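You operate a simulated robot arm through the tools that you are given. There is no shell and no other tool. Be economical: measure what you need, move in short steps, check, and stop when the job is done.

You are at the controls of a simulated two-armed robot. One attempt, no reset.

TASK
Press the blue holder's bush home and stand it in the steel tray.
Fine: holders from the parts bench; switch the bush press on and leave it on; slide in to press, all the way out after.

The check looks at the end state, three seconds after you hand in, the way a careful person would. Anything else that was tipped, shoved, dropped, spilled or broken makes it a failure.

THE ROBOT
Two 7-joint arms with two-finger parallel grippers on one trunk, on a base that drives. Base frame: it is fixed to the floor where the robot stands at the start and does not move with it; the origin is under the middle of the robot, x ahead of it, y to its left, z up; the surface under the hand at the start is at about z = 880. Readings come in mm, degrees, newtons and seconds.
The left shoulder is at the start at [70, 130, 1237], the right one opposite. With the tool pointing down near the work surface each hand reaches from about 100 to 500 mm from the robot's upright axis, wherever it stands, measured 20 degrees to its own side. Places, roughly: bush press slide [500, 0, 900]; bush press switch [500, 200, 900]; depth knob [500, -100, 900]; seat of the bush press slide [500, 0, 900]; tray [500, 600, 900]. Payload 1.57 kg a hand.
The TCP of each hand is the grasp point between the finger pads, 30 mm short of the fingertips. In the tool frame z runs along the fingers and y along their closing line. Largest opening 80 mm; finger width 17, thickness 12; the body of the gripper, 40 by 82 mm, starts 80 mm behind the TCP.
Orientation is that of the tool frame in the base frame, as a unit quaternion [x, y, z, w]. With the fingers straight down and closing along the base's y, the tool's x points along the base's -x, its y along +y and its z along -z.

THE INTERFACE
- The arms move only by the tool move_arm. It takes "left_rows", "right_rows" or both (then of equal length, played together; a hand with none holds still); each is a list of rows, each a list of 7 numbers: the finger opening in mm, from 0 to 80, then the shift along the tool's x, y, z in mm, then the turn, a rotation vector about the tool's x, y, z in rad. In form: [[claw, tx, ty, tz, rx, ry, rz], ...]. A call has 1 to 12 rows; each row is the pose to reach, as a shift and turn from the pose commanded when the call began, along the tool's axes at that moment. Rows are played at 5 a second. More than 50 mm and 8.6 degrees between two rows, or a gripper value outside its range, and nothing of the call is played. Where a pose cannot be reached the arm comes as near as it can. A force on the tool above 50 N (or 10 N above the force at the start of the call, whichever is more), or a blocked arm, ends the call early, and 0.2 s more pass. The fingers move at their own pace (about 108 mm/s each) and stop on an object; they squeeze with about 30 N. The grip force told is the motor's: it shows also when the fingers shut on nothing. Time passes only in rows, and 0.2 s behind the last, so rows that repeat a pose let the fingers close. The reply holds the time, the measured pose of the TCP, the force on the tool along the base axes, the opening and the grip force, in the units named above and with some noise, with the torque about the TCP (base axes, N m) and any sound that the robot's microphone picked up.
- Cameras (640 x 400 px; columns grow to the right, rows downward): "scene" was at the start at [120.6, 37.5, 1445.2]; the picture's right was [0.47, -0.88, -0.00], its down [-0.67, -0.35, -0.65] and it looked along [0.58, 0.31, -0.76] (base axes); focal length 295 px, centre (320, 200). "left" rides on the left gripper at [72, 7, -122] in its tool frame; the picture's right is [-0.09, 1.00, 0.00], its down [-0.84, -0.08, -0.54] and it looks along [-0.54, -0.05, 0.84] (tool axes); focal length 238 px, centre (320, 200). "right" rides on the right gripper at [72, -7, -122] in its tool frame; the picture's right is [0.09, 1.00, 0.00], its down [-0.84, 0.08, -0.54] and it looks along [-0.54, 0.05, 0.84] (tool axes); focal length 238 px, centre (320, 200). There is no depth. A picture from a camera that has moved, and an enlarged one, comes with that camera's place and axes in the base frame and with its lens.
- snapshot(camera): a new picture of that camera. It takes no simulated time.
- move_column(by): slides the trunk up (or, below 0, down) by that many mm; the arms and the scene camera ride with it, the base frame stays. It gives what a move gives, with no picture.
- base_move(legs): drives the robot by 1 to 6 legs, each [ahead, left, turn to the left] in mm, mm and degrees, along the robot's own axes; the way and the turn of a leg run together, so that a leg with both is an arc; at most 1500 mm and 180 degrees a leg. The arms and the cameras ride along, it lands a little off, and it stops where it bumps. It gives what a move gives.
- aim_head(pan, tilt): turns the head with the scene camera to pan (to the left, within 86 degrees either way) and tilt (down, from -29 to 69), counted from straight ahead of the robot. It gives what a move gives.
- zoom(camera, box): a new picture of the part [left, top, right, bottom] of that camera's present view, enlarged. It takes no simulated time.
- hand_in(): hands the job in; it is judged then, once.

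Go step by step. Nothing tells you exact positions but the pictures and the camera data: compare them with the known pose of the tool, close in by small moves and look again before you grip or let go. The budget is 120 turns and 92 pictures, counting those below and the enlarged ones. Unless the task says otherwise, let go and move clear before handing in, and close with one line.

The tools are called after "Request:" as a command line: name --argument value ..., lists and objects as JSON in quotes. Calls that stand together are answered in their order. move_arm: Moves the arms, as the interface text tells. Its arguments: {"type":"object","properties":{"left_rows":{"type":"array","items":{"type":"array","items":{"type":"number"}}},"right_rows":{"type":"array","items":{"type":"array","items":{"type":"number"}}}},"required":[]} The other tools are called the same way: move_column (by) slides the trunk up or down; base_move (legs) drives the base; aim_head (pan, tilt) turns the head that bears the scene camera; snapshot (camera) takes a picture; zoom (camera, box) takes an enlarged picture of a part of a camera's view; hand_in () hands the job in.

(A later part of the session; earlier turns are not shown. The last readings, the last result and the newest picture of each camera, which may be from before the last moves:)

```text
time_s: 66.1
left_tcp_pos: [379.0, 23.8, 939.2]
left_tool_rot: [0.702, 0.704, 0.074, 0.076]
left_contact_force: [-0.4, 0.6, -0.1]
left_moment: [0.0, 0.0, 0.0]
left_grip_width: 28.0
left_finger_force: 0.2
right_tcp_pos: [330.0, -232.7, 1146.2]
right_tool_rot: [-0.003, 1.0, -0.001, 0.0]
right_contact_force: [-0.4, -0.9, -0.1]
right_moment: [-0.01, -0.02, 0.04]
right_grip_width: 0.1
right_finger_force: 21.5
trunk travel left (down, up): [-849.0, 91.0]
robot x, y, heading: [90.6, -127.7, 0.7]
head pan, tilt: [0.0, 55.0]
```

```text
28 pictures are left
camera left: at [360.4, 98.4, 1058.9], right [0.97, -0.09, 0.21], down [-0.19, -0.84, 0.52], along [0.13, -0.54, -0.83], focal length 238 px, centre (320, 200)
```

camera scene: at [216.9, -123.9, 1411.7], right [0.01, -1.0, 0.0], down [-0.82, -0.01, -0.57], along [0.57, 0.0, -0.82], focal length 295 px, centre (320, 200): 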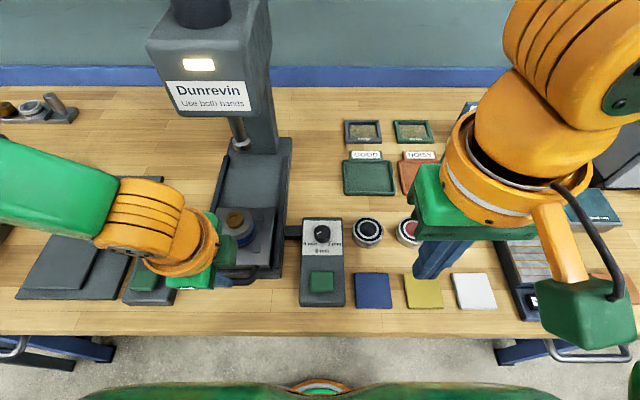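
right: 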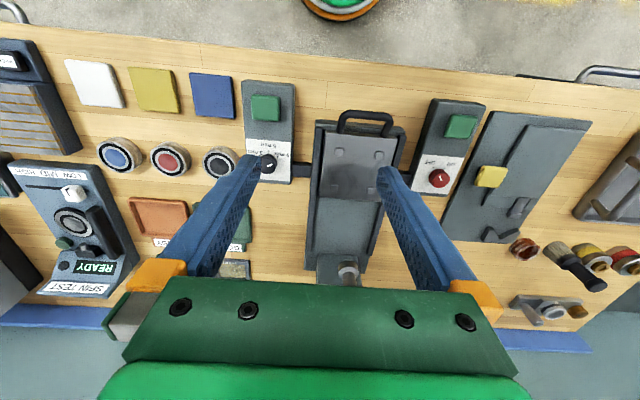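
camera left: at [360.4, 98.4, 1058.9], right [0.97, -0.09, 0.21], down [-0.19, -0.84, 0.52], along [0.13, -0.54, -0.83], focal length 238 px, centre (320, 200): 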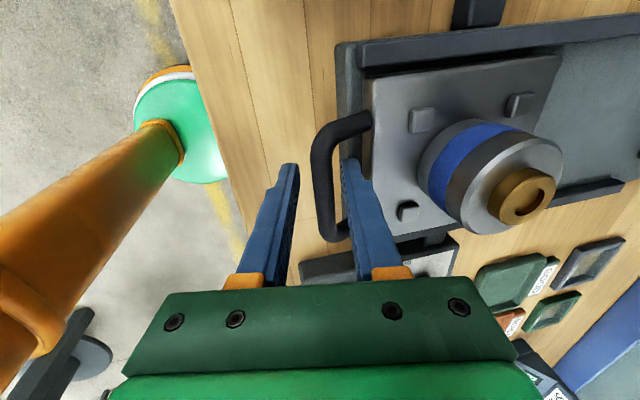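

Request:
move_arm --left_rows '[[20, 0, 0, 0, 0, 0, 0], [12, 0, 0, 0, 0, 0, 0], [6, 0, 0, 0, 0, 0, 0], [6, 0, 0, 0, 0, 0, 0]]'

Request:
snapshot --camera "left"

```text
time_s: 67.1
left_tcp_pos: [380.9, 24.7, 938.6]
left_tool_rot: [0.702, 0.705, 0.074, 0.075]
left_contact_force: [7.3, 1.3, 6.0]
left_moment: [-0.05, 0.01, 0.1]
left_grip_width: 13.5
left_finger_force: 4.1
right_tcp_pos: [331.7, -231.4, 1145.6]
right_tool_rot: [-0.003, 1.0, 0.0, -0.001]
right_contact_force: [-0.4, -0.8, 0.4]
right_moment: [0.05, 0.04, 0.02]
right_grip_width: 0.1
right_finger_force: 21.5
trunk travel left (down, up): [-849.0, 91.0]
robot x, y, heading: [91.6, -125.6, 0.4]
head pan, tilt: [0.0, 55.0]
```

```text
27 pictures are left
camera left: at [363.0, 98.3, 1058.4], right [0.97, -0.09, 0.21], down [-0.19, -0.84, 0.52], along [0.13, -0.54, -0.83], focal length 238 px, centre (320, 200)
```

left: 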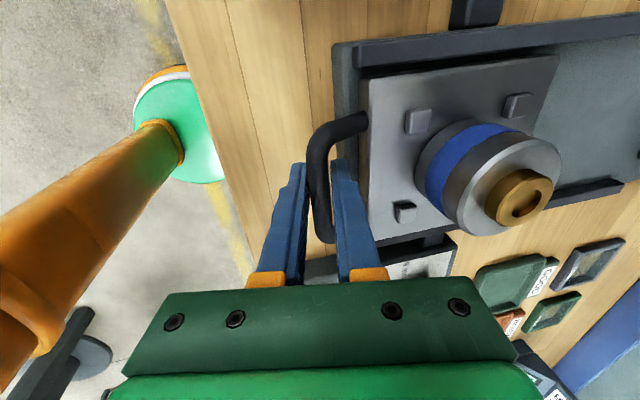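

The bar is gripped. Now I push the slide in slowly.

Request:
move_arm --left_rows '[[6, 0, 5, 1.1, 0, 0, 0], [6, 0, 14, 3, 0, 0, 0], [6, 0, 24, 5.2, 0, 0, 0], [6, 0, 34, 7.3, 0, 0, 0], [6, 0, 44, 9.4, 0, 0, 0], [6, 0, 54, 11.6, 0, 0, 0], [6, 0, 64, 13.7, 0, 0, 0], [6, 0, 72, 15.5, 0, 0, 0]]'

Request:
snapshot --camera "left"

```text
time_s: 68.8
left_tcp_pos: [420.4, 24.6, 942.7]
left_tool_rot: [0.701, 0.705, 0.073, 0.073]
left_contact_force: [-44.2, 1.5, 23.7]
left_moment: [-0.36, 1.83, -0.15]
left_grip_width: 40.4
left_finger_force: 18.9
right_tcp_pos: [307.3, -231.1, 1150.8]
right_tool_rot: [-0.005, 1.0, 0.001, 0.009]
right_contact_force: [-0.8, 1.0, -0.2]
right_moment: [0.03, -0.02, -0.03]
right_grip_width: 0.0
right_finger_force: 21.7
trunk travel left (down, up): [-849.0, 91.0]
robot x, y, heading: [90.2, -123.5, 0.8]
head pan, tilt: [0.0, 55.0]
stopped in row 8 (left hand): the force on the tool passed its limit at 54 N (the readings are from after the stop); the commanded pose is now the measured one
```

```text
26 pictures are left
camera left: at [401.9, 98.5, 1063.5], right [0.97, -0.09, 0.21], down [-0.18, -0.84, 0.52], along [0.13, -0.54, -0.83], focal length 238 px, centre (320, 200)
```

left: 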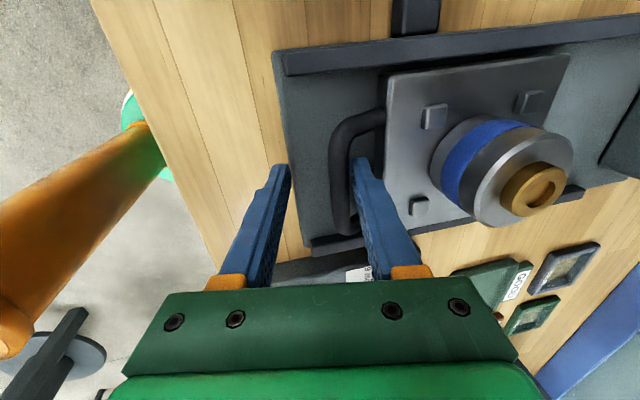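

The lower finger tip met the press bed's front edge; the slide is about 40 mm in and the holder is still upright. I back off and rise, then push from above bed level with closed fingers.

Request:
move_arm --left_rows '[[40, 0, -4, 0, 0, 0, 0], [40, 0, -4, -8, 0, 0, 0], [40, 0, 0, -40, 0, 0, 0], [10, 0, 0, -60, 0, 0, 0], [0, 0, 0, -60, 0, 0, 0]]'

Request:
snapshot --camera "left"

Request:
zoom --camera "scene" --box '[180, 160, 340, 300]'

```text
time_s: 70.0
left_tcp_pos: [430.0, 25.0, 995.1]
left_tool_rot: [0.702, 0.705, 0.07, 0.072]
left_contact_force: [0.0, 0.9, 0.2]
left_moment: [-0.01, 0.02, 0.0]
left_grip_width: 0.0
left_finger_force: 21.2
right_tcp_pos: [330.3, -230.0, 1147.7]
right_tool_rot: [-0.004, 1.0, 0.001, 0.0]
right_contact_force: [0.2, 0.3, 0.2]
right_moment: [-0.01, 0.0, -0.02]
right_grip_width: 0.1
right_finger_force: 21.2
trunk travel left (down, up): [-849.0, 91.0]
robot x, y, heading: [94.6, -123.8, 0.2]
head pan, tilt: [0.0, 55.0]
```

```text
25 pictures are left
camera left: at [413.0, 99.1, 1116.7], right [0.98, -0.09, 0.2], down [-0.18, -0.84, 0.52], along [0.12, -0.54, -0.83], focal length 238 px, centre (320, 200)
```

left: 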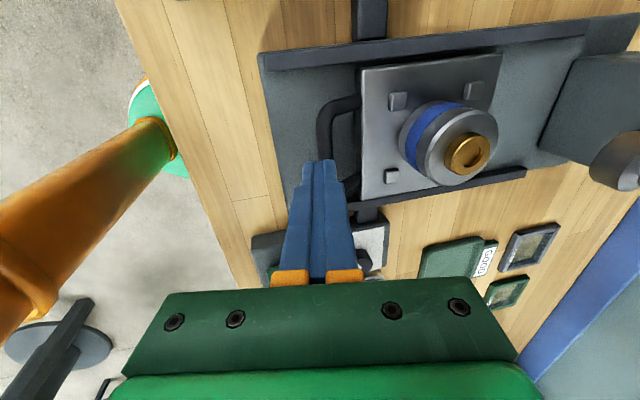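

```text
2.86 times, centred on (260, 230) of scene
camera zoom: at [216.6, -123.3, 1411.7], right [0.01, -1.0, 0.0], down [-0.82, -0.01, -0.57], along [0.57, 0.0, -0.82], focal length 843 px, centre (491, 114)
```

zoom: 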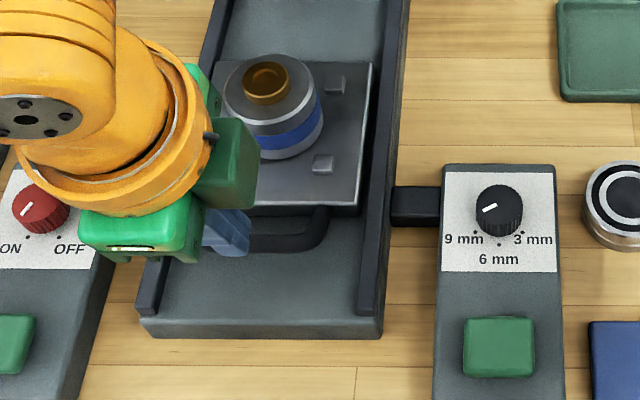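

Request:
move_arm --left_rows '[[0, -1, -8, 0, 0, 0, 0], [0, -1, -12, 24, 0, 0, 0], [0, -1, -16.4, 47.6, 0, 0, 0], [0, -1, -16.4, 47.6, 0, 0, 0]]'

Request:
snapshot --camera "left"

```text
time_s: 71.0
left_tcp_pos: [425.1, 24.8, 947.2]
left_tool_rot: [0.703, 0.705, 0.069, 0.072]
left_contact_force: [-0.5, 0.3, 0.0]
left_moment: [0.02, -0.01, -0.01]
left_grip_width: 0.0
left_finger_force: 21.5
right_tcp_pos: [328.3, -230.3, 1146.6]
right_tool_rot: [-0.004, 1.0, 0.0, 0.0]
right_contact_force: [-0.4, 0.5, -0.3]
right_moment: [0.01, 0.0, 0.01]
right_grip_width: 0.0
right_finger_force: 20.9
trunk travel left (down, up): [-849.0, 91.0]
robot x, y, heading: [93.4, -122.9, 0.3]
head pan, tilt: [0.0, 55.0]
```

```text
23 pictures are left
camera left: at [407.4, 99.3, 1068.6], right [0.98, -0.09, 0.2], down [-0.18, -0.84, 0.52], along [0.12, -0.54, -0.83], focal length 238 px, centre (320, 200)
```

left: 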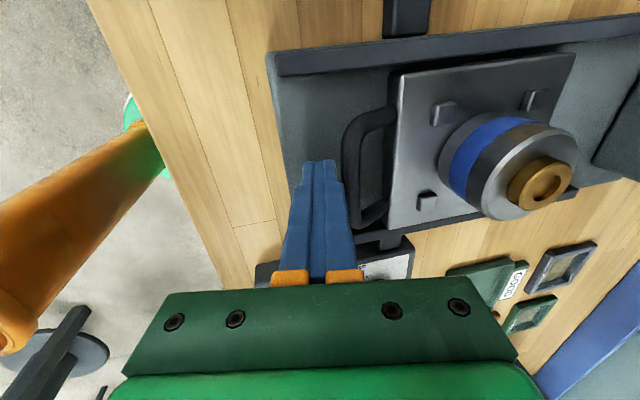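

Request:
move_arm --left_rows '[[0, 0, 8, 1.7, 0, 0, 0], [0, 0, 16, 3.4, 0, 0, 0], [0, 0, 23, 4.9, 0, 0, 0], [0, 0, 30, 6.4, 0, 0, 0], [0, 0, 37, 7.9, 0, 0, 0], [0, 0, 44, 9.4, 0, 0, 0], [0, 0, 50, 10.7, 0, 0, 0], [0, 0, 56, 12, 0, 0, 0], [0, 0, 60, 12.9, 0, 0, 0], [0, 0, 64, 13.7, 0, 0, 0], [0, 0, 68, 14.6, 0, 0, 0]]'

Request:
snapshot --camera "left"

```text
time_s: 73.4
left_tcp_pos: [487.6, 33.3, 953.7]
left_tool_rot: [0.703, 0.704, 0.069, 0.072]
left_contact_force: [-1.3, -0.9, 0.3]
left_moment: [-0.03, 0.03, -0.03]
left_grip_width: 0.0
left_finger_force: 21.1
left hand out of reach, approached as far as the arm can: row 7, 8, 9, 10, 11
right_tcp_pos: [328.3, -230.8, 1146.1]
right_tool_rot: [-0.005, 1.0, 0.001, 0.0]
right_contact_force: [0.2, -0.7, 0.5]
right_moment: [0.0, 0.0, -0.01]
right_grip_width: 0.0
right_finger_force: 20.9
trunk travel left (down, up): [-849.0, 91.0]
robot x, y, heading: [94.5, -123.9, 0.4]
head pan, tilt: [0.0, 55.0]
```

```text
22 pictures are left
camera left: at [469.8, 106.5, 1073.3], right [0.98, -0.09, 0.2], down [-0.18, -0.84, 0.52], along [0.12, -0.54, -0.83], focal length 238 px, centre (320, 200)
```

left: 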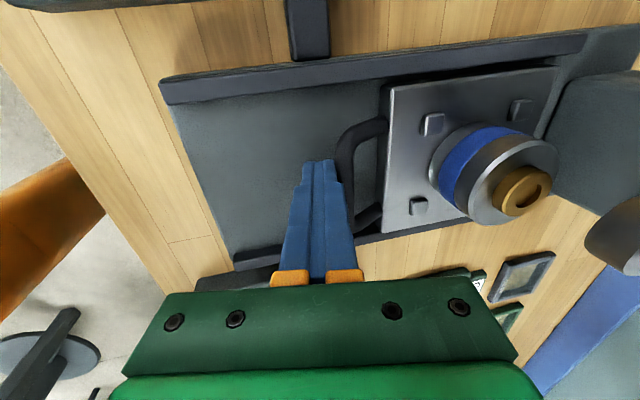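

Request:
zoom --camera "scene" --box '[180, 90, 320, 260]'

```text
2.35 times, centred on (250, 175) of scene
camera zoom: at [216.2, -123.8, 1411.7], right [0.01, -1.0, 0.0], down [-0.82, -0.01, -0.57], along [0.57, 0.0, -0.82], focal length 694 px, centre (485, 259)
```

zoom: 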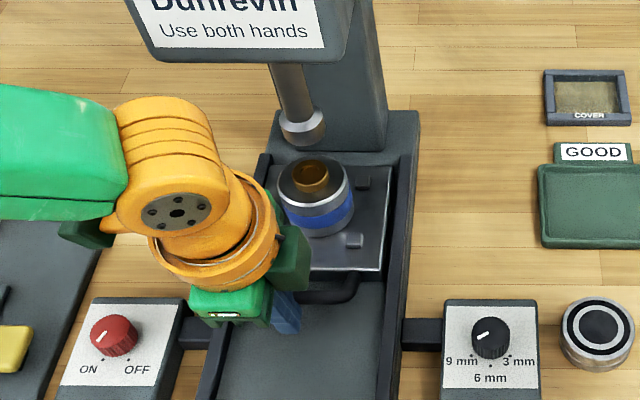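

The slide moves freely; the bush is near x≈603 and the ram near 607–617. I lean the hand a bit more to gain reach and push on gently to the stop.

Request:
move_arm --left_rows '[[0, -5, -8, -1.7, -0.07, 0, 0], [0, -9, -8, -1.7, -0.15, 0, 0], [0, -9, -3, -0.6, -0.15, 0, 0], [0, -9, 2, 0.4, -0.15, 0, 0], [0, -9, 6, 1.3, -0.15, 0, 0], [0, -9, 10, 2.1, -0.15, 0, 0], [0, -9, 14, 3, -0.15, 0, 0], [0, -9, 18, 3.9, -0.15, 0, 0], [0, -9, 22, 4.7, -0.15, 0, 0]]'

Request:
zoom --camera "scene" --box '[180, 90, 320, 260]'

```text
time_s: 75.4
left_tcp_pos: [498.9, 25.9, 955.2]
left_tool_rot: [0.696, 0.697, 0.12, 0.121]
left_contact_force: [-27.2, -11.8, -34.0]
left_moment: [-0.2, 0.99, -0.09]
left_grip_width: 0.0
left_finger_force: 21.1
left hand out of reach, approached as far as the arm can: row 7, 8, 9
right_tcp_pos: [324.8, -232.1, 1145.5]
right_tool_rot: [-0.004, 1.0, 0.001, 0.001]
right_contact_force: [0.8, 0.2, 0.2]
right_moment: [0.02, -0.01, -0.02]
right_grip_width: 0.0
right_finger_force: 21.6
trunk travel left (down, up): [-849.0, 91.0]
robot x, y, heading: [96.2, -126.2, 0.4]
head pan, tilt: [0.0, 55.0]
```

```text
2.35 times, centred on (250, 175) of scene
camera zoom: at [211.5, -126.8, 1411.4], right [0.01, -1.0, 0.0], down [-0.82, 0.0, -0.58], along [0.58, 0.01, -0.82], focal length 694 px, centre (485, 259)
```

zoom: 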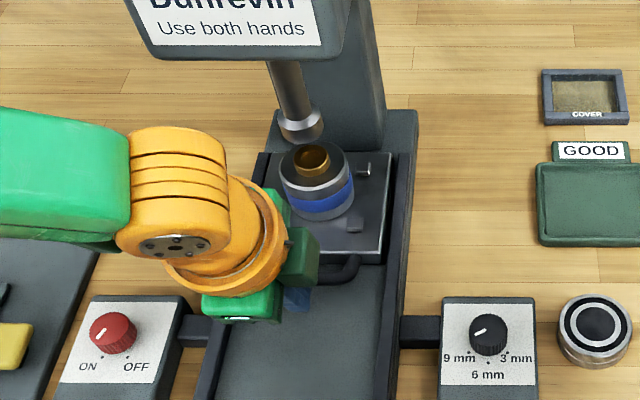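

The slide is at its stop under the ram. Now I withdraw the left hand, straighten it and move to the two buttons.

Request:
move_arm --left_rows '[[0, 0, -28, -10, 0, 0, 0], [0, 0, -15, -45, 0.07, 0, 0], [0, 0, -8, -80, 0.2, 0, 0], [0, 0, -30, -95, 0.34, 0, 0], [0, 0, -60, -105, 0.34, 0, 0]]'

Request:
base_move --legs '[[0, 80, 0]]'

Request:
snapshot --camera "scene"

```text
time_s: 76.6
left_tcp_pos: [413.5, 30.0, 1035.4]
left_tool_rot: [0.705, 0.709, 0.002, 0.005]
left_contact_force: [-0.3, -0.1, -0.5]
left_moment: [-0.01, -0.04, -0.02]
left_grip_width: 0.0
left_finger_force: 21.7
right_tcp_pos: [328.8, -229.9, 1147.5]
right_tool_rot: [-0.004, 1.0, 0.0, 0.001]
right_contact_force: [0.5, 0.0, -0.2]
right_moment: [-0.03, -0.03, -0.03]
right_grip_width: 0.0
right_finger_force: 20.7
trunk travel left (down, up): [-849.0, 91.0]
robot x, y, heading: [97.1, -122.5, 0.1]
head pan, tilt: [0.0, 55.0]
```

```text
time_s: 77.7
left_tcp_pos: [413.5, 101.6, 1035.6]
left_tool_rot: [0.707, 0.707, 0.004, 0.002]
left_contact_force: [0.0, -0.6, -0.3]
left_moment: [0.04, -0.02, 0.02]
left_grip_width: 0.0
left_finger_force: 21.3
right_tcp_pos: [328.2, -157.1, 1145.1]
right_tool_rot: [-0.003, 1.0, 0.003, 0.0]
right_contact_force: [0.4, 0.5, 0.5]
right_moment: [0.04, -0.02, 0.01]
right_grip_width: 0.1
right_finger_force: 21.2
trunk travel left (down, up): [-849.0, 91.0]
robot x, y, heading: [94.5, -46.8, 0.3]
head pan, tilt: [0.0, 55.0]
```

```text
19 pictures are left
camera scene: at [216.2, -51.4, 1411.6], right [0.0, -1.0, -0.01], down [-0.82, 0.0, -0.57], along [0.57, 0.01, -0.82], focal length 295 px, centre (320, 200)
```

scene: 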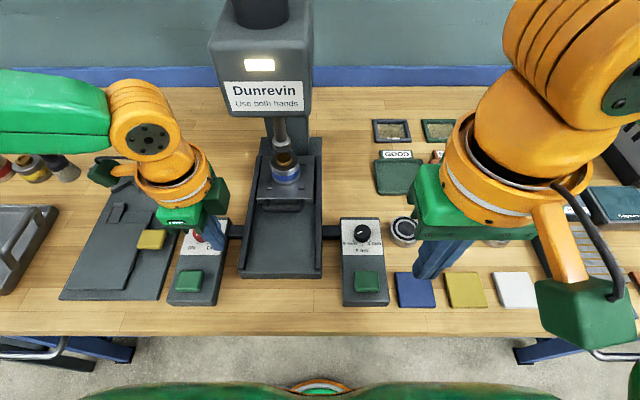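

Request:
move_arm --left_rows '[[0, 18, -6, 0, 0, 0, 0], [0, 36, -12, 0, 0, 0, 0], [0, 54, -18, 20, 0, 0, 0], [0, 71.5, -24.5, 40, 0, 0, 0], [0, 71.5, -24.5, 60, 0, 0, 0]]' --right_rows '[[0, -15, 7, 30, 0, 0, 0], [0, -30, 14, 65, 0, 0, 0], [0, -45, 21, 100, 0, 0, 0], [0, -61, 29, 135, 0, 0, 0], [0, -61, 29, 170, 0, 0, 0]]'

Request:
snapshot --camera "left"

Request:
snapshot --camera "right"

```text
time_s: 78.9
left_tcp_pos: [391.8, 175.8, 976.0]
left_tool_rot: [0.706, 0.708, 0.002, 0.003]
left_contact_force: [0.4, 0.2, 0.2]
left_moment: [0.0, 0.04, 0.0]
left_grip_width: 0.1
left_finger_force: 21.5
right_tcp_pos: [390.8, -120.8, 973.5]
right_tool_rot: [-0.003, 1.0, 0.001, 0.001]
right_contact_force: [-0.2, 0.9, -0.6]
right_moment: [0.02, 0.05, -0.02]
right_grip_width: 0.1
right_finger_force: 21.3
trunk travel left (down, up): [-849.0, 91.0]
robot x, y, heading: [90.8, -46.1, 0.2]
head pan, tilt: [0.0, 55.0]
```

```text
18 pictures are left
camera left: at [398.3, 249.5, 1096.9], right [1.0, -0.09, 0.01], down [-0.08, -0.84, 0.54], along [-0.04, -0.54, -0.84], focal length 238 px, centre (320, 200)
```

left: 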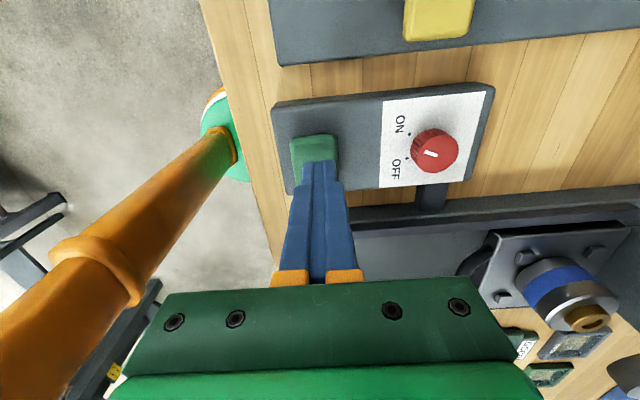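

```text
17 pictures are left
camera right: at [318.8, -126.4, 1095.2], right [-0.1, 1.0, 0.0], down [0.84, 0.08, 0.54], along [0.54, 0.05, -0.84], focal length 238 px, centre (320, 200)
```

right: 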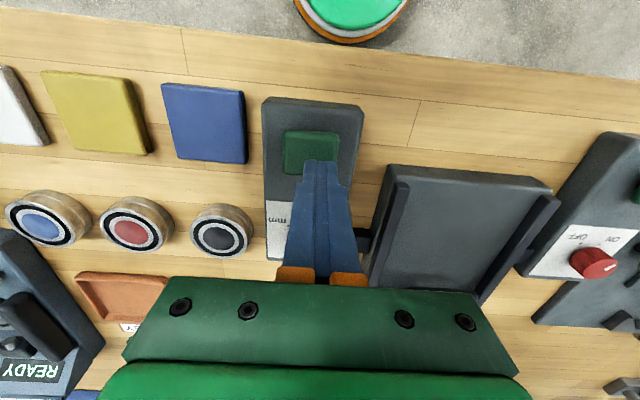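

Both fingertips are above their buttons. Pressing both together.

Request:
move_arm --left_rows '[[0, 3, -4, 8, 0, 0, 0], [0, 3, -4, 12, 0, 0, 0], [0, 3, -4, 15, 0, 0, 0], [0, 3, -4, 18, 0, 0, 0], [0, 3, -4, 21, 0, 0, 0], [0, 3, -4, 23, 0, 0, 0], [0, 3, -4, 25, 0, 0, 0], [0, 3, -4, 25, 0, 0, 0], [0, 3, -4, 25, 0, 0, 0], [0, 3, -4, 25, 0, 0, 0]]' --right_rows '[[0, 4, -5, 6, 0, 0, 0], [0, 4, -5, 10, 0, 0, 0], [0, 4, -5, 13, 0, 0, 0], [0, 4, -5, 16, 0, 0, 0], [0, 4, -5, 19, 0, 0, 0], [0, 4, -5, 21, 0, 0, 0], [0, 4, -5, 23, 0, 0, 0], [0, 4, -5, 23, 0, 0, 0], [0, 4, -5, 23, 0, 0, 0], [0, 4, -5, 23, 0, 0, 0]]'

Request:
zoom --camera "scene" --box '[200, 50, 340, 260]'

```text
time_s: 80.5
left_tcp_pos: [386.7, 180.5, 953.5]
left_tool_rot: [0.707, 0.707, 0.01, 0.008]
left_contact_force: [-1.5, 2.8, 34.6]
left_moment: [0.02, 0.26, 0.04]
left_grip_width: 0.1
left_finger_force: 21.8
right_tcp_pos: [383.4, -127.9, 957.1]
right_tool_rot: [-0.002, 1.0, 0.002, 0.003]
right_contact_force: [3.5, 0.1, 3.1]
right_moment: [-0.01, -0.06, 0.0]
right_grip_width: 0.1
right_finger_force: 20.7
trunk travel left (down, up): [-849.0, 91.0]
robot x, y, heading: [93.3, -44.9, 0.5]
head pan, tilt: [0.0, 55.0]
heard: click
stopped in row 7 (left hand): the force on the tool passed its limit at 56 N (the readings are from after the stop); the commanded pose is now the measured one
```

```text
1.90 times, centred on (270, 155) of scene
camera zoom: at [209.7, -46.4, 1412.5], right [0.01, -1.0, 0.0], down [-0.82, 0.0, -0.58], along [0.58, 0.0, -0.82], focal length 562 px, centre (415, 286)
```

zoom: 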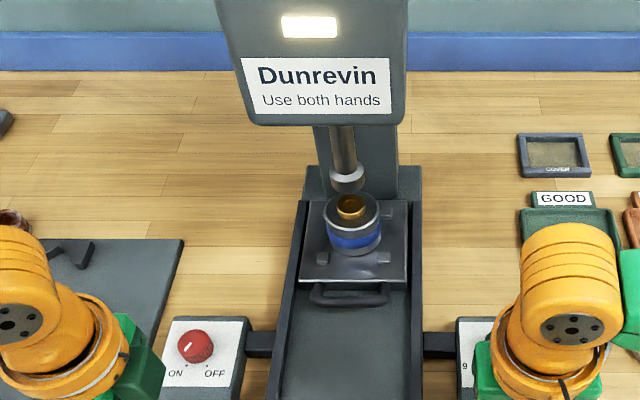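

Left bottomed first and the right had only just touched. I lift both slightly and press again, with the right going deeper.

Request:
move_arm --left_rows '[[0, 0, 0, -8, 0, 0, 0], [0, 0, 0, -8, 0, 0, 0], [0, 0, 0, -3, 0, 0, 0], [0, 0, 0, -1, 0, 0, 0], [0, 0, 0, -0.5, 0, 0, 0], [0, 0, 0, -0.5, 0, 0, 0], [0, 0, 0, -0.5, 0, 0, 0], [0, 0, 0, -0.5, 0, 0, 0], [0, 0, 0, -0.5, 0, 0, 0], [0, 0, 0, -0.5, 0, 0, 0], [0, 0, 0, -0.5, 0, 0, 0]]' --right_rows '[[0, 0, 0, -5, 0, 0, 0], [0, 0, 0, -5, 0, 0, 0], [0, 0, 0, 0, 0, 0, 0], [0, 0, 0, 2.5, 0, 0, 0], [0, 0, 0, 3.5, 0, 0, 0], [0, 0, 0, 3.5, 0, 0, 0], [0, 0, 0, 3.5, 0, 0, 0], [0, 0, 0, 3.5, 0, 0, 0], [0, 0, 0, 3.5, 0, 0, 0], [0, 0, 0, 3.5, 0, 0, 0], [0, 0, 0, 3.5, 0, 0, 0]]'

Request:
zoom --camera "scene" --box '[200, 50, 340, 260]'

```text
time_s: 82.0
left_tcp_pos: [388.7, 182.1, 955.3]
left_tool_rot: [0.708, 0.706, 0.01, 0.01]
left_contact_force: [1.1, 5.5, 26.1]
left_moment: [0.13, 0.14, -0.06]
left_grip_width: 0.0
left_finger_force: 21.1
right_tcp_pos: [385.4, -126.3, 954.6]
right_tool_rot: [-0.003, 1.0, 0.002, 0.007]
right_contact_force: [4.2, -3.1, 26.4]
right_moment: [-0.17, 0.09, 0.17]
right_grip_width: 0.1
right_finger_force: 21.4
trunk travel left (down, up): [-849.0, 91.0]
robot x, y, heading: [94.2, -44.6, 0.4]
head pan, tilt: [0.0, 55.0]
heard: click, click
stopped in row 7 (right hand): the force on the tool passed its limit at 52 N (the readings are from after the stop); the commanded pose is now the measured one
```

```text
1.90 times, centred on (270, 155) of scene
camera zoom: at [209.9, -44.7, 1412.1], right [0.0, -1.0, 0.0], down [-0.82, 0.0, -0.58], along [0.58, 0.0, -0.82], focal length 562 px, centre (415, 286)
```

zoom: 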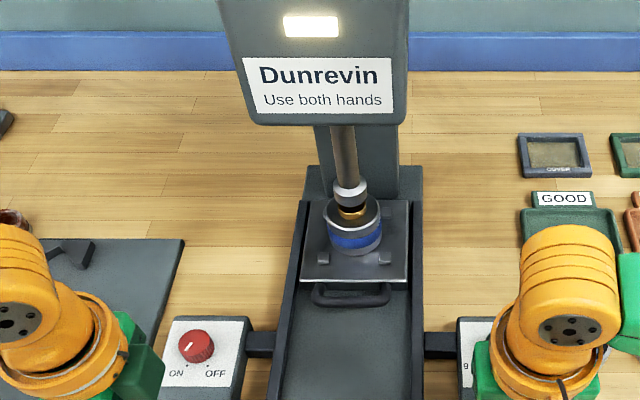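

The ram is coming down. I keep both buttons held.

Request:
move_arm --left_rows '[[0, 0, 0, 0, 0, 0, 0], [0, 0, 0, 0, 0, 0, 0], [0, 0, 0, 0, 0, 0, 0], [0, 0, 0, 0, 0, 0, 0], [0, 0, 0, 0, 0, 0, 0], [0, 0, 0, 0, 0, 0, 0], [0, 0, 0, 0, 0, 0, 0], [0, 0, 0, 0, 0, 0, 0], [0, 0, 0, 0, 0, 0, 0], [0, 0, 0, 0, 0, 0, 0]]' --right_rows '[[0, 0, 0, 0, 0, 0, 0], [0, 0, 0, 0, 0, 0, 0], [0, 0, 0, 0, 0, 0, 0], [0, 0, 0, 0, 0, 0, 0], [0, 0, 0, 0, 0, 0, 0], [0, 0, 0, 0, 0, 0, 0], [0, 0, 0, 0, 0, 0, 0], [0, 0, 0, 0, 0, 0, 0], [0, 0, 0, 0, 0, 0, 0], [0, 0, 0, 0, 0, 0, 0]]'

Request:
zoom --camera "scene" --box '[220, 110, 340, 230]'

```text
time_s: 83.8
left_tcp_pos: [388.2, 181.6, 954.6]
left_tool_rot: [0.708, 0.706, 0.011, 0.011]
left_contact_force: [0.0, 5.2, 27.4]
left_moment: [0.11, 0.21, -0.03]
left_grip_width: 0.1
left_finger_force: 21.2
right_tcp_pos: [386.5, -126.2, 952.8]
right_tool_rot: [-0.003, 1.0, 0.002, 0.008]
right_contact_force: [3.4, -4.0, 24.2]
right_moment: [-0.14, 0.07, 0.11]
right_grip_width: 0.1
right_finger_force: 21.0
trunk travel left (down, up): [-849.0, 91.0]
robot x, y, heading: [90.5, -46.4, 0.2]
head pan, tilt: [0.0, 55.0]
stopped in row 8 (right hand): the force on the tool passed its limit at 50 N (the readings are from after the stop); the commanded pose is now the measured one
```

```text
3.33 times, centred on (280, 170) of scene
camera zoom: at [209.0, -44.9, 1411.7], right [0.0, -1.0, 0.0], down [-0.82, 0.0, -0.58], along [0.58, 0.0, -0.82], focal length 984 px, centre (453, 300)
```

zoom: 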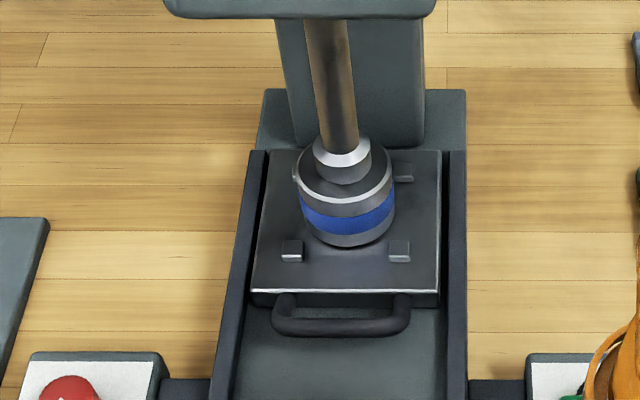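

The ram has come down to the holder's face. I release both buttons and let the ram rise.

Request:
move_arm --left_rows '[[0, 0, 0, 0, 0, 0, 0], [0, 0, 0, 0, 0, 0, 0], [0, 0, 0, -30, 0, 0, 0], [0, 0, 0, -60, 0, 0, 0], [0, 0, 0, -80, 0, 0, 0], [0, 0, 0, -80, 0, 0, 0], [0, 0, 0, -80, 0, 0, 0], [0, 0, 0, -80, 0, 0, 0], [0, 0, 0, -80, 0, 0, 0], [0, 0, 0, -80, 0, 0, 0]]' --right_rows '[[0, 0, 0, 0, 0, 0, 0], [0, 0, 0, 0, 0, 0, 0], [0, 0, 0, -30, 0, 0, 0], [0, 10, -20, -70, 0, 0, 0], [0, 20, -40, -110, 0, 0, 0], [0, 40, -60, -140, 0, 0, 0], [0, 60, -80, -160, 0, 0, 0], [0, 60, -80, -160, 0, 0, 0], [0, 60, -80, -160, 0, 0, 0], [0, 60, -80, -160, 0, 0, 0]]'

Request:
zoom --camera "scene" --box '[220, 110, 340, 230]'

```text
time_s: 86.0
left_tcp_pos: [389.5, 183.3, 1032.7]
left_tool_rot: [0.708, 0.706, 0.007, 0.008]
left_contact_force: [0.1, 0.2, -0.5]
left_moment: [0.01, 0.0, -0.03]
left_grip_width: 0.0
left_finger_force: 21.0
right_tcp_pos: [326.9, -206.1, 1110.4]
right_tool_rot: [-0.002, 1.0, 0.002, 0.003]
right_contact_force: [-0.6, -0.4, 0.0]
right_moment: [0.02, 0.02, -0.02]
right_grip_width: 0.0
right_finger_force: 20.8
trunk travel left (down, up): [-849.0, 91.0]
robot x, y, heading: [91.3, -42.4, 0.4]
head pan, tilt: [0.0, 55.0]
```

```text
3.33 times, centred on (280, 170) of scene
camera zoom: at [215.9, -43.6, 1411.7], right [0.0, -1.0, 0.0], down [-0.82, 0.0, -0.57], along [0.57, 0.0, -0.82], focal length 984 px, centre (453, 300)
```

zoom: 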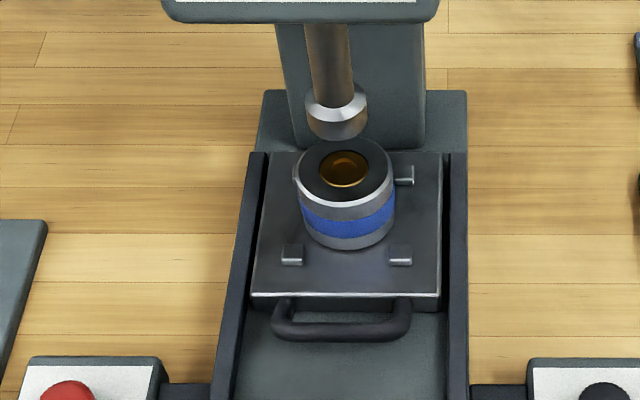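

The bush now looks flush. The handle is now near x≈528, so I turn the base right 30° to bring the left shoulder forward, then re-square the hand.

Request:
move_arm --left_rows '[[20, 0, -25, -10, 0, 0, 0], [20, 0, -45, -10, 0, 0, 0]]'

Request:
base_move --legs '[[0, 0, -30]]'

Request:
move_arm --left_rows '[[20, 0, 0, 0, 0, 0, -0.131], [20, 0, 0, 0, 0, 0, -0.262], [20, 0, 0, 0, 0, 0, -0.393], [20, 0, 0, 0, 0, 0, -0.524]]'

Request:
move_arm --left_rows '[[20, 0, 0, 0, -0.1, 0, 0], [20, 0, 0, 0, -0.21, 0, 0]]'

Request:
snapshot --camera "left"

```text
time_s: 86.6
left_tcp_pos: [345.2, 183.8, 1041.5]
left_tool_rot: [0.707, 0.707, 0.008, 0.009]
left_contact_force: [1.0, 0.4, -0.2]
left_moment: [0.03, -0.04, 0.03]
left_grip_width: 20.0
left_finger_force: 0.0
right_tcp_pos: [326.9, -205.7, 1111.8]
right_tool_rot: [-0.003, 1.0, 0.0, 0.004]
right_contact_force: [0.9, 0.8, 0.3]
right_moment: [-0.02, 0.02, 0.04]
right_grip_width: 0.0
right_finger_force: 21.5
trunk travel left (down, up): [-849.0, 91.0]
robot x, y, heading: [95.2, -44.7, 0.2]
head pan, tilt: [0.0, 55.0]
```

```text
time_s: 88.5
left_tcp_pos: [426.7, 27.8, 1040.7]
left_tool_rot: [0.865, 0.501, 0.004, 0.01]
left_contact_force: [-0.6, 0.1, -0.4]
left_moment: [-0.02, 0.01, -0.04]
left_grip_width: 20.1
left_finger_force: 0.0
right_tcp_pos: [216.9, -299.4, 1110.6]
right_tool_rot: [0.254, 0.967, 0.001, 0.003]
right_contact_force: [0.2, 0.3, 0.3]
right_moment: [0.01, 0.0, -0.01]
right_grip_width: 0.0
right_finger_force: 21.3
trunk travel left (down, up): [-849.0, 91.0]
robot x, y, heading: [93.1, -47.0, -29.4]
head pan, tilt: [0.0, 55.0]
```

```text
time_s: 89.5
left_tcp_pos: [425.2, 27.5, 1040.2]
left_tool_rot: [0.705, 0.709, 0.003, 0.011]
left_contact_force: [0.0, -0.1, -0.1]
left_moment: [0.01, 0.02, 0.0]
left_grip_width: 19.8
left_finger_force: 0.1
right_tcp_pos: [217.5, -300.7, 1111.3]
right_tool_rot: [0.254, 0.967, 0.001, 0.003]
right_contact_force: [0.4, -1.2, -0.3]
right_moment: [0.01, 0.01, 0.02]
right_grip_width: 0.0
right_finger_force: 20.7
trunk travel left (down, up): [-849.0, 91.0]
robot x, y, heading: [89.4, -45.9, -29.3]
head pan, tilt: [0.0, 55.0]
```

```text
time_s: 90.0
left_tcp_pos: [449.9, 18.3, 1046.0]
left_tool_rot: [0.7, 0.704, 0.077, 0.085]
left_contact_force: [0.1, 0.4, 0.1]
left_moment: [0.01, 0.0, 0.01]
left_grip_width: 20.0
left_finger_force: 0.1
left hand out of reach, approached as far as the arm can: row 1, 2
right_tcp_pos: [217.3, -302.4, 1110.6]
right_tool_rot: [0.254, 0.967, 0.001, 0.003]
right_contact_force: [0.0, -0.1, 0.1]
right_moment: [0.03, 0.05, -0.02]
right_grip_width: 0.0
right_finger_force: 21.2
trunk travel left (down, up): [-849.0, 91.0]
robot x, y, heading: [93.8, -47.2, -29.3]
head pan, tilt: [0.0, 55.0]
```

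```text
12 pictures are left
camera left: at [428.8, 92.9, 1165.6], right [0.97, -0.09, 0.23], down [-0.19, -0.83, 0.52], along [0.14, -0.55, -0.82], focal length 238 px, centre (320, 200)
```

left: 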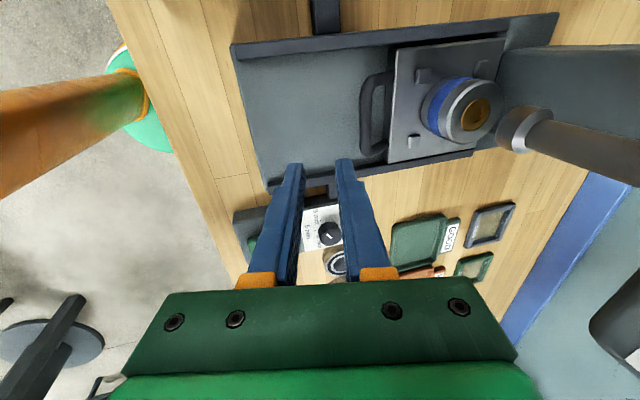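

Request:
move_arm --left_rows '[[18, 2, 17, 25, 0, 0, 0], [18, 4, 33, 50, 0, 0, 0], [18, 5.7, 49.5, 74, 0, 0, 0], [18, 5.7, 49.5, 74, 0, 0, 0]]'

Request:
snapshot --camera "left"

```text
time_s: 91.0
left_tcp_pos: [512.7, 24.7, 985.8]
left_tool_rot: [0.701, 0.704, 0.077, 0.085]
left_contact_force: [-0.4, 0.1, 0.2]
left_moment: [-0.01, 0.02, -0.01]
left_grip_width: 18.1
left_finger_force: 0.1
right_tcp_pos: [216.9, -300.4, 1110.2]
right_tool_rot: [0.254, 0.967, -0.001, 0.003]
right_contact_force: [1.0, 0.4, -0.2]
right_moment: [0.01, -0.01, -0.01]
right_grip_width: 0.0
right_finger_force: 21.8
trunk travel left (down, up): [-849.0, 91.0]
robot x, y, heading: [90.0, -47.2, -29.5]
head pan, tilt: [0.0, 55.0]
```

```text
11 pictures are left
camera left: at [491.7, 99.9, 1104.0], right [0.97, -0.09, 0.23], down [-0.2, -0.83, 0.52], along [0.14, -0.55, -0.82], focal length 238 px, centre (320, 200)
```

left: 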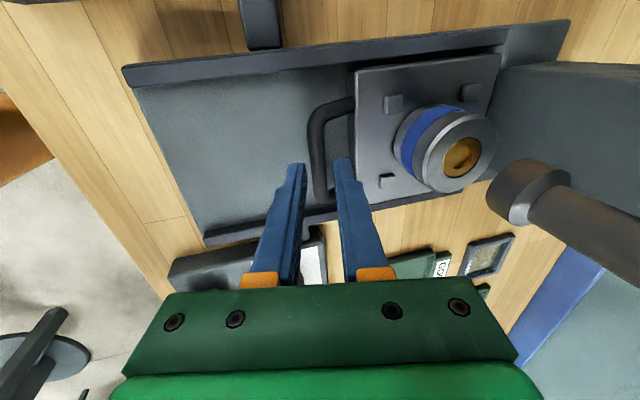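

Request:
move_arm --left_rows '[[20, -1, -1, 20, 0, 0, 0], [20, -1, -2, 34, 0, 0, 0], [20, -1, -2, 38, 0, 0, 0], [20, -1, -2, 40.5, 0, 0, 0], [20, -1, -2, 40.5, 0, 0, 0]]'

Request:
zoom --camera "left" --box '[240, 90, 440, 240]'

```text
time_s: 92.2
left_tcp_pos: [519.5, 22.4, 944.1]
left_tool_rot: [0.701, 0.704, 0.076, 0.086]
left_contact_force: [-0.5, 0.1, -0.5]
left_moment: [-0.01, 0.01, -0.03]
left_grip_width: 20.3
left_finger_force: 0.2
right_tcp_pos: [217.4, -300.9, 1111.2]
right_tool_rot: [0.253, 0.967, 0.001, 0.003]
right_contact_force: [1.2, 0.5, 0.1]
right_moment: [0.01, -0.02, 0.02]
right_grip_width: 0.0
right_finger_force: 21.3
trunk travel left (down, up): [-849.0, 91.0]
robot x, y, heading: [94.6, -42.9, -29.3]
head pan, tilt: [0.0, 55.0]
```

```text
2.67 times, centred on (340, 165) of left
camera zoom: at [500.0, 97.3, 1064.1], right [0.97, -0.09, 0.23], down [-0.2, -0.83, 0.52], along [0.14, -0.55, -0.82], focal length 636 px, centre (267, 293)
```

zoom: 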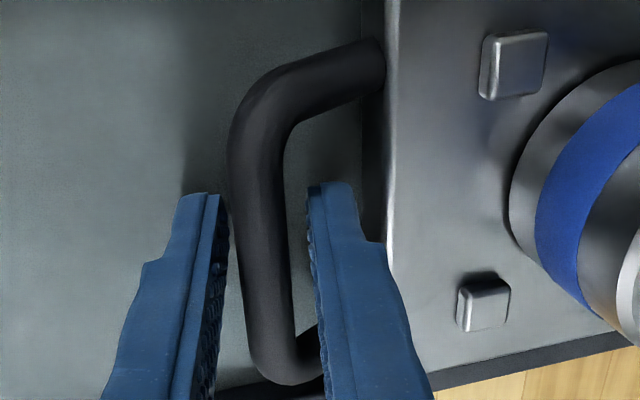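

The bar lies between the fingers. Closing and pulling the slide out slowly.

Request:
move_arm --left_rows '[[10, 0, 0, 0, 0, 0, 0], [6, 0, 0, 0, 0, 0, 0], [6, 0, -6, -1.4, 0, 0, 0], [6, 0, -16, -3.7, 0, 0, 0], [6, 0, -27, -6.3, 0, 0, 0], [6, 0, -38, -8.9, 0, 0, 0], [6, 0, -49, -11.4, 0, 0, 0], [6, 0, -60, -14, 0, 0, 0], [6, 0, -70, -16.3, 0, 0, 0], [6, 0, -78, -18.2, 0, 0, 0]]'

Request:
zoom --camera "left" --box '[240, 60, 560, 260]'

```text
time_s: 94.5
left_tcp_pos: [444.7, 22.4, 946.4]
left_tool_rot: [0.7, 0.705, 0.075, 0.083]
left_contact_force: [0.2, -0.1, -9.9]
left_moment: [0.46, 0.04, 0.33]
left_grip_width: 11.7
left_finger_force: 29.0
right_tcp_pos: [220.5, -300.5, 1110.5]
right_tool_rot: [0.254, 0.967, 0.0, 0.002]
right_contact_force: [0.4, -0.3, -0.6]
right_moment: [0.01, -0.03, 0.0]
right_grip_width: 0.0
right_finger_force: 21.1
trunk travel left (down, up): [-849.0, 91.0]
robot x, y, heading: [90.5, -46.0, -29.2]
head pan, tilt: [0.0, 55.0]
```

```text
2.00 times, centred on (400, 160) of left
camera zoom: at [424.3, 97.2, 1064.5], right [0.97, -0.08, 0.22], down [-0.19, -0.83, 0.52], along [0.14, -0.55, -0.82], focal length 477 px, centre (160, 280)
```

zoom: 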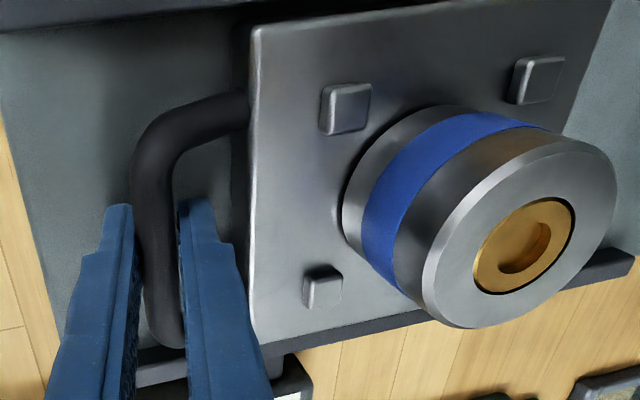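

The pull works and the bush is flush. Continuing outward.

Request:
move_arm --left_rows '[[6, 0, -8, -1.9, 0, 0, 0], [6, 0, -16, -3.7, 0, 0, 0], [6, 0, -24, -5.6, 0, 0, 0]]'

```text
time_s: 95.2
left_tcp_pos: [435.6, 21.9, 942.6]
left_tool_rot: [0.699, 0.704, 0.082, 0.089]
left_contact_force: [-2.8, 12.0, 33.8]
left_moment: [-0.29, 0.45, -0.01]
left_grip_width: 11.8
left_finger_force: 29.3
left hand out of reach, approached as far as the arm can: row 1, 2, 3
right_tcp_pos: [211.9, -298.6, 1112.7]
right_tool_rot: [0.253, 0.967, -0.001, 0.006]
right_contact_force: [-0.4, 0.1, 0.2]
right_moment: [-0.02, -0.01, -0.02]
right_grip_width: 0.0
right_finger_force: 21.6
trunk travel left (down, up): [-849.0, 91.0]
robot x, y, heading: [89.0, -45.8, -29.7]
head pan, tilt: [0.0, 55.0]
stopped in row 3 (left hand): the force on the tool passed its limit at 59 N (the readings are from after the stop); the commanded pose is now the measured one
```

Request:
move_arm --left_rows '[[6, 0, 1.5, -3, 0, 0, 0], [6, 0, 1.5, -3, 0, 0, 0]]'

```text
time_s: 95.8
left_tcp_pos: [437.1, 20.4, 942.9]
left_tool_rot: [0.7, 0.705, 0.079, 0.085]
left_contact_force: [-12.7, 9.8, -6.6]
left_moment: [0.13, 0.47, 0.27]
left_grip_width: 11.5
left_finger_force: 28.5
right_tcp_pos: [213.4, -295.8, 1111.9]
right_tool_rot: [0.253, 0.967, -0.001, 0.005]
right_contact_force: [-0.1, 0.0, 0.6]
right_moment: [0.01, -0.02, 0.0]
right_grip_width: 0.1
right_finger_force: 21.4
trunk travel left (down, up): [-849.0, 91.0]
robot x, y, heading: [94.1, -44.0, -29.1]
head pan, tilt: [0.0, 55.0]
```

Forces are small again. I drive the base straight back (world −x) by about 40 mm with the bar gripped.

Request:
base_move --legs '[[-35, -20, 0]]'

```text
time_s: 96.6
left_tcp_pos: [428.8, 20.7, 944.1]
left_tool_rot: [0.697, 0.705, 0.091, 0.091]
left_contact_force: [1.1, 4.4, -12.6]
left_moment: [-0.32, 0.01, 0.03]
left_grip_width: 11.6
left_finger_force: 29.2
right_tcp_pos: [198.7, -299.4, 1111.3]
right_tool_rot: [0.253, 0.967, -0.001, 0.002]
right_contact_force: [0.0, -0.1, -1.2]
right_moment: [-0.01, -0.02, -0.01]
right_grip_width: 0.3
right_finger_force: 21.0
trunk travel left (down, up): [-849.0, 91.0]
robot x, y, heading: [72.1, -39.6, -29.3]
head pan, tilt: [0.0, 55.0]
stopped in leg 1: the force on the tool passed its limit at 66 N (the readings are from after the stop); the commanded pose is now the measured one
```

Request:
move_arm --left_rows '[[6, 0, -2, -1, 0, 0, 0], [6, 0, -8, -2, 0, 0, 0], [6, 0, -14, -3.3, 0, 0, 0], [6, 0, -20, -4.7, 0, 0, 0]]'

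```text
time_s: 97.6
left_tcp_pos: [418.9, 19.2, 943.7]
left_tool_rot: [0.697, 0.705, 0.092, 0.096]
left_contact_force: [3.2, 19.4, 31.1]
left_moment: [0.31, 0.06, 0.12]
left_grip_width: 11.8
left_finger_force: 29.2
left hand out of reach, approached as far as the arm can: row 2, 3, 4
right_tcp_pos: [192.8, -292.9, 1112.2]
right_tool_rot: [0.253, 0.967, -0.002, 0.005]
right_contact_force: [0.4, -0.1, 0.0]
right_moment: [-0.01, 0.01, -0.05]
right_grip_width: 0.0
right_finger_force: 21.4
trunk travel left (down, up): [-849.0, 91.0]
robot x, y, heading: [67.3, -44.2, -29.1]
head pan, tilt: [0.0, 55.0]
```

Too close for the arm in this stance. I release, rise, and go back to the straight stance that worked earlier at this distance.

Request:
move_arm --left_rows '[[20, 0, 0, 0, 0, 0, 0], [20, 0, 3, -12, 0, 0, 0], [20, 0, 9, -36, 0, 0, 0], [20, 0, 20, -80, 0, 0, 0]]'

Request:
base_move --legs '[[0, 0, 29.3], [0, -78, 0], [23, 0, 0]]'

Request:
move_arm --left_rows '[[20, 0, 0, 0, 0, 0, 0]]'

```text
time_s: 98.6
left_tcp_pos: [432.1, 8.8, 1024.4]
left_tool_rot: [0.699, 0.704, 0.091, 0.093]
left_contact_force: [0.0, 0.1, 0.6]
left_moment: [-0.02, 0.0, 0.02]
left_grip_width: 19.8
left_finger_force: 0.0
left hand out of reach, approached as far as the arm can: row 2, 3, 4
right_tcp_pos: [195.5, -299.2, 1110.5]
right_tool_rot: [0.253, 0.967, 0.0, 0.005]
right_contact_force: [0.0, 0.3, 0.8]
right_moment: [0.02, 0.01, 0.06]
right_grip_width: 0.0
right_finger_force: 21.2
trunk travel left (down, up): [-849.0, 91.0]
robot x, y, heading: [68.6, -43.5, -29.3]
head pan, tilt: [0.0, 55.0]
```

```text
time_s: 101.5
left_tcp_pos: [379.8, 102.4, 1022.5]
left_tool_rot: [0.496, 0.858, 0.112, 0.067]
left_contact_force: [-0.5, -0.8, 1.0]
left_moment: [-0.01, -0.05, -0.01]
left_grip_width: 20.0
left_finger_force: 0.1
right_tcp_pos: [324.7, -283.7, 1111.0]
right_tool_rot: [0.0, 1.0, 0.002, 0.004]
right_contact_force: [-1.0, -0.7, 0.5]
right_moment: [0.02, -0.06, 0.0]
right_grip_width: 0.0
right_finger_force: 21.5
trunk travel left (down, up): [-849.0, 91.0]
robot x, y, heading: [93.5, -117.7, 0.1]
head pan, tilt: [0.0, 55.0]
```

```text
time_s: 101.9
left_tcp_pos: [386.0, 101.5, 1021.4]
left_tool_rot: [0.496, 0.859, 0.112, 0.064]
left_contact_force: [-0.2, -0.1, 0.6]
left_moment: [0.05, -0.03, -0.02]
left_grip_width: 19.9
left_finger_force: 0.1
right_tcp_pos: [331.3, -284.5, 1111.4]
right_tool_rot: [0.0, 1.0, 0.003, 0.002]
right_contact_force: [0.4, 0.2, 0.4]
right_moment: [-0.02, -0.01, 0.02]
right_grip_width: 0.0
right_finger_force: 21.5
trunk travel left (down, up): [-849.0, 91.0]
robot x, y, heading: [92.3, -122.3, -0.1]
head pan, tilt: [0.0, 55.0]
```

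Request:
move_arm --left_rows '[[20, -21, -5, 4, 0, -0.034, 0.126], [20, -42, -10, 8, 0, -0.068, 0.251], [20, -63, -15, 12, 0, -0.101, 0.377], [20, -83.3, -19.5, 16.5, 0, -0.135, 0.502], [20, -83.3, -19.5, 16.5, 0, -0.135, 0.502]]'

Request:
snapshot --camera "left"

```text
time_s: 103.1
left_tcp_pos: [411.9, 22.4, 1001.2]
left_tool_rot: [0.7, 0.702, 0.091, 0.093]
left_contact_force: [-0.2, -0.4, -0.4]
left_moment: [0.01, 0.0, 0.02]
left_grip_width: 20.1
left_finger_force: 0.1
right_tcp_pos: [328.6, -282.0, 1111.4]
right_tool_rot: [0.0, 1.0, 0.001, 0.003]
right_contact_force: [0.2, 0.0, -0.3]
right_moment: [0.0, 0.02, -0.03]
right_grip_width: 0.0
right_finger_force: 21.2
trunk travel left (down, up): [-849.0, 91.0]
robot x, y, heading: [93.2, -120.8, 0.1]
head pan, tilt: [0.0, 55.0]
```

```text
8 pictures are left
camera left: at [387.0, 96.9, 1120.7], right [0.96, -0.09, 0.26], down [-0.21, -0.84, 0.51], along [0.17, -0.54, -0.82], focal length 238 px, centre (320, 200)
```

left: 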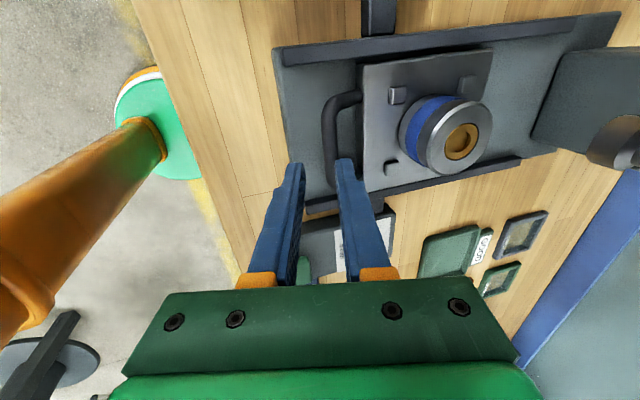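

Request:
move_arm --left_rows '[[20, 1, 7.6, 20, 0, 0, 0], [20, 1, 7.6, 38, 0, 0, 0], [20, 1, 7.6, 38, 0, 0, 0]]'

Request:
zoom --camera "left" --box '[240, 90, 440, 240]'

```text
time_s: 103.9
left_tcp_pos: [428.7, 24.1, 967.9]
left_tool_rot: [0.7, 0.702, 0.091, 0.093]
left_contact_force: [-0.1, 0.4, -0.3]
left_moment: [-0.04, -0.02, -0.01]
left_grip_width: 20.1
left_finger_force: 0.1
right_tcp_pos: [329.2, -283.1, 1109.9]
right_tool_rot: [-0.001, 1.0, 0.001, 0.005]
right_contact_force: [0.5, -0.5, 0.1]
right_moment: [0.02, 0.0, 0.02]
right_grip_width: 0.1
right_finger_force: 21.4
trunk travel left (down, up): [-849.0, 91.0]
robot x, y, heading: [93.6, -120.6, 0.1]
head pan, tilt: [0.0, 55.0]
```

```text
2.67 times, centred on (340, 165) of left
camera zoom: at [403.4, 97.8, 1086.7], right [0.96, -0.09, 0.26], down [-0.21, -0.84, 0.51], along [0.17, -0.54, -0.82], focal length 636 px, centre (267, 293)
```

zoom: 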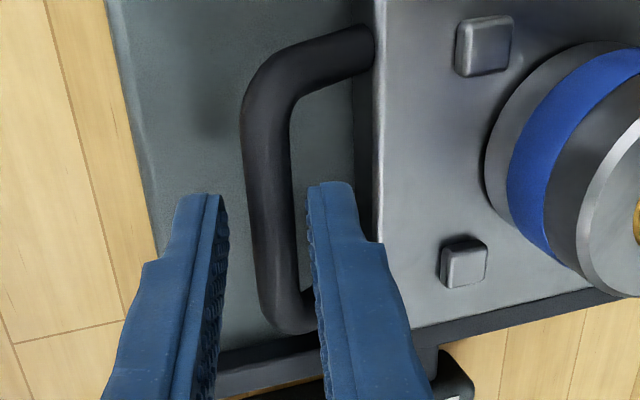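

Request:
move_arm --left_rows '[[20, 0, 0, 12, 0, 0, 0], [20, 0, 0, 22, 0, 0, 0], [10, 0, 0, 22, 0, 0, 0], [6, 0, 0, 22, 0, 0, 0], [6, 0, -8, 20, 0, 0, 0], [6, 0, -17, 17.6, 0, 0, 0], [6, 0, -26, 15.2, 0, 0, 0], [6, 0, -35, 12.8, 0, 0, 0], [6, 0, -43, 10.6, 0, 0, 0], [6, 0, -49, 9, 0, 0, 0], [6, 0, -54, 7.6, 0, 0, 0], [6, 0, -58, 6.6, 0, 0, 0]]'

```text
time_s: 106.5
left_tcp_pos: [380.1, 23.2, 945.5]
left_tool_rot: [0.7, 0.702, 0.092, 0.094]
left_contact_force: [17.2, 4.4, 28.1]
left_moment: [-0.23, -0.19, 0.48]
left_grip_width: 12.1
left_finger_force: 29.5
right_tcp_pos: [332.5, -282.2, 1110.8]
right_tool_rot: [-0.001, 1.0, 0.001, 0.0]
right_contact_force: [0.2, 1.5, 0.2]
right_moment: [0.01, -0.01, -0.01]
right_grip_width: 0.2
right_finger_force: 20.9
trunk travel left (down, up): [-849.0, 91.0]
robot x, y, heading: [96.6, -117.7, 0.3]
head pan, tilt: [0.0, 55.0]
```

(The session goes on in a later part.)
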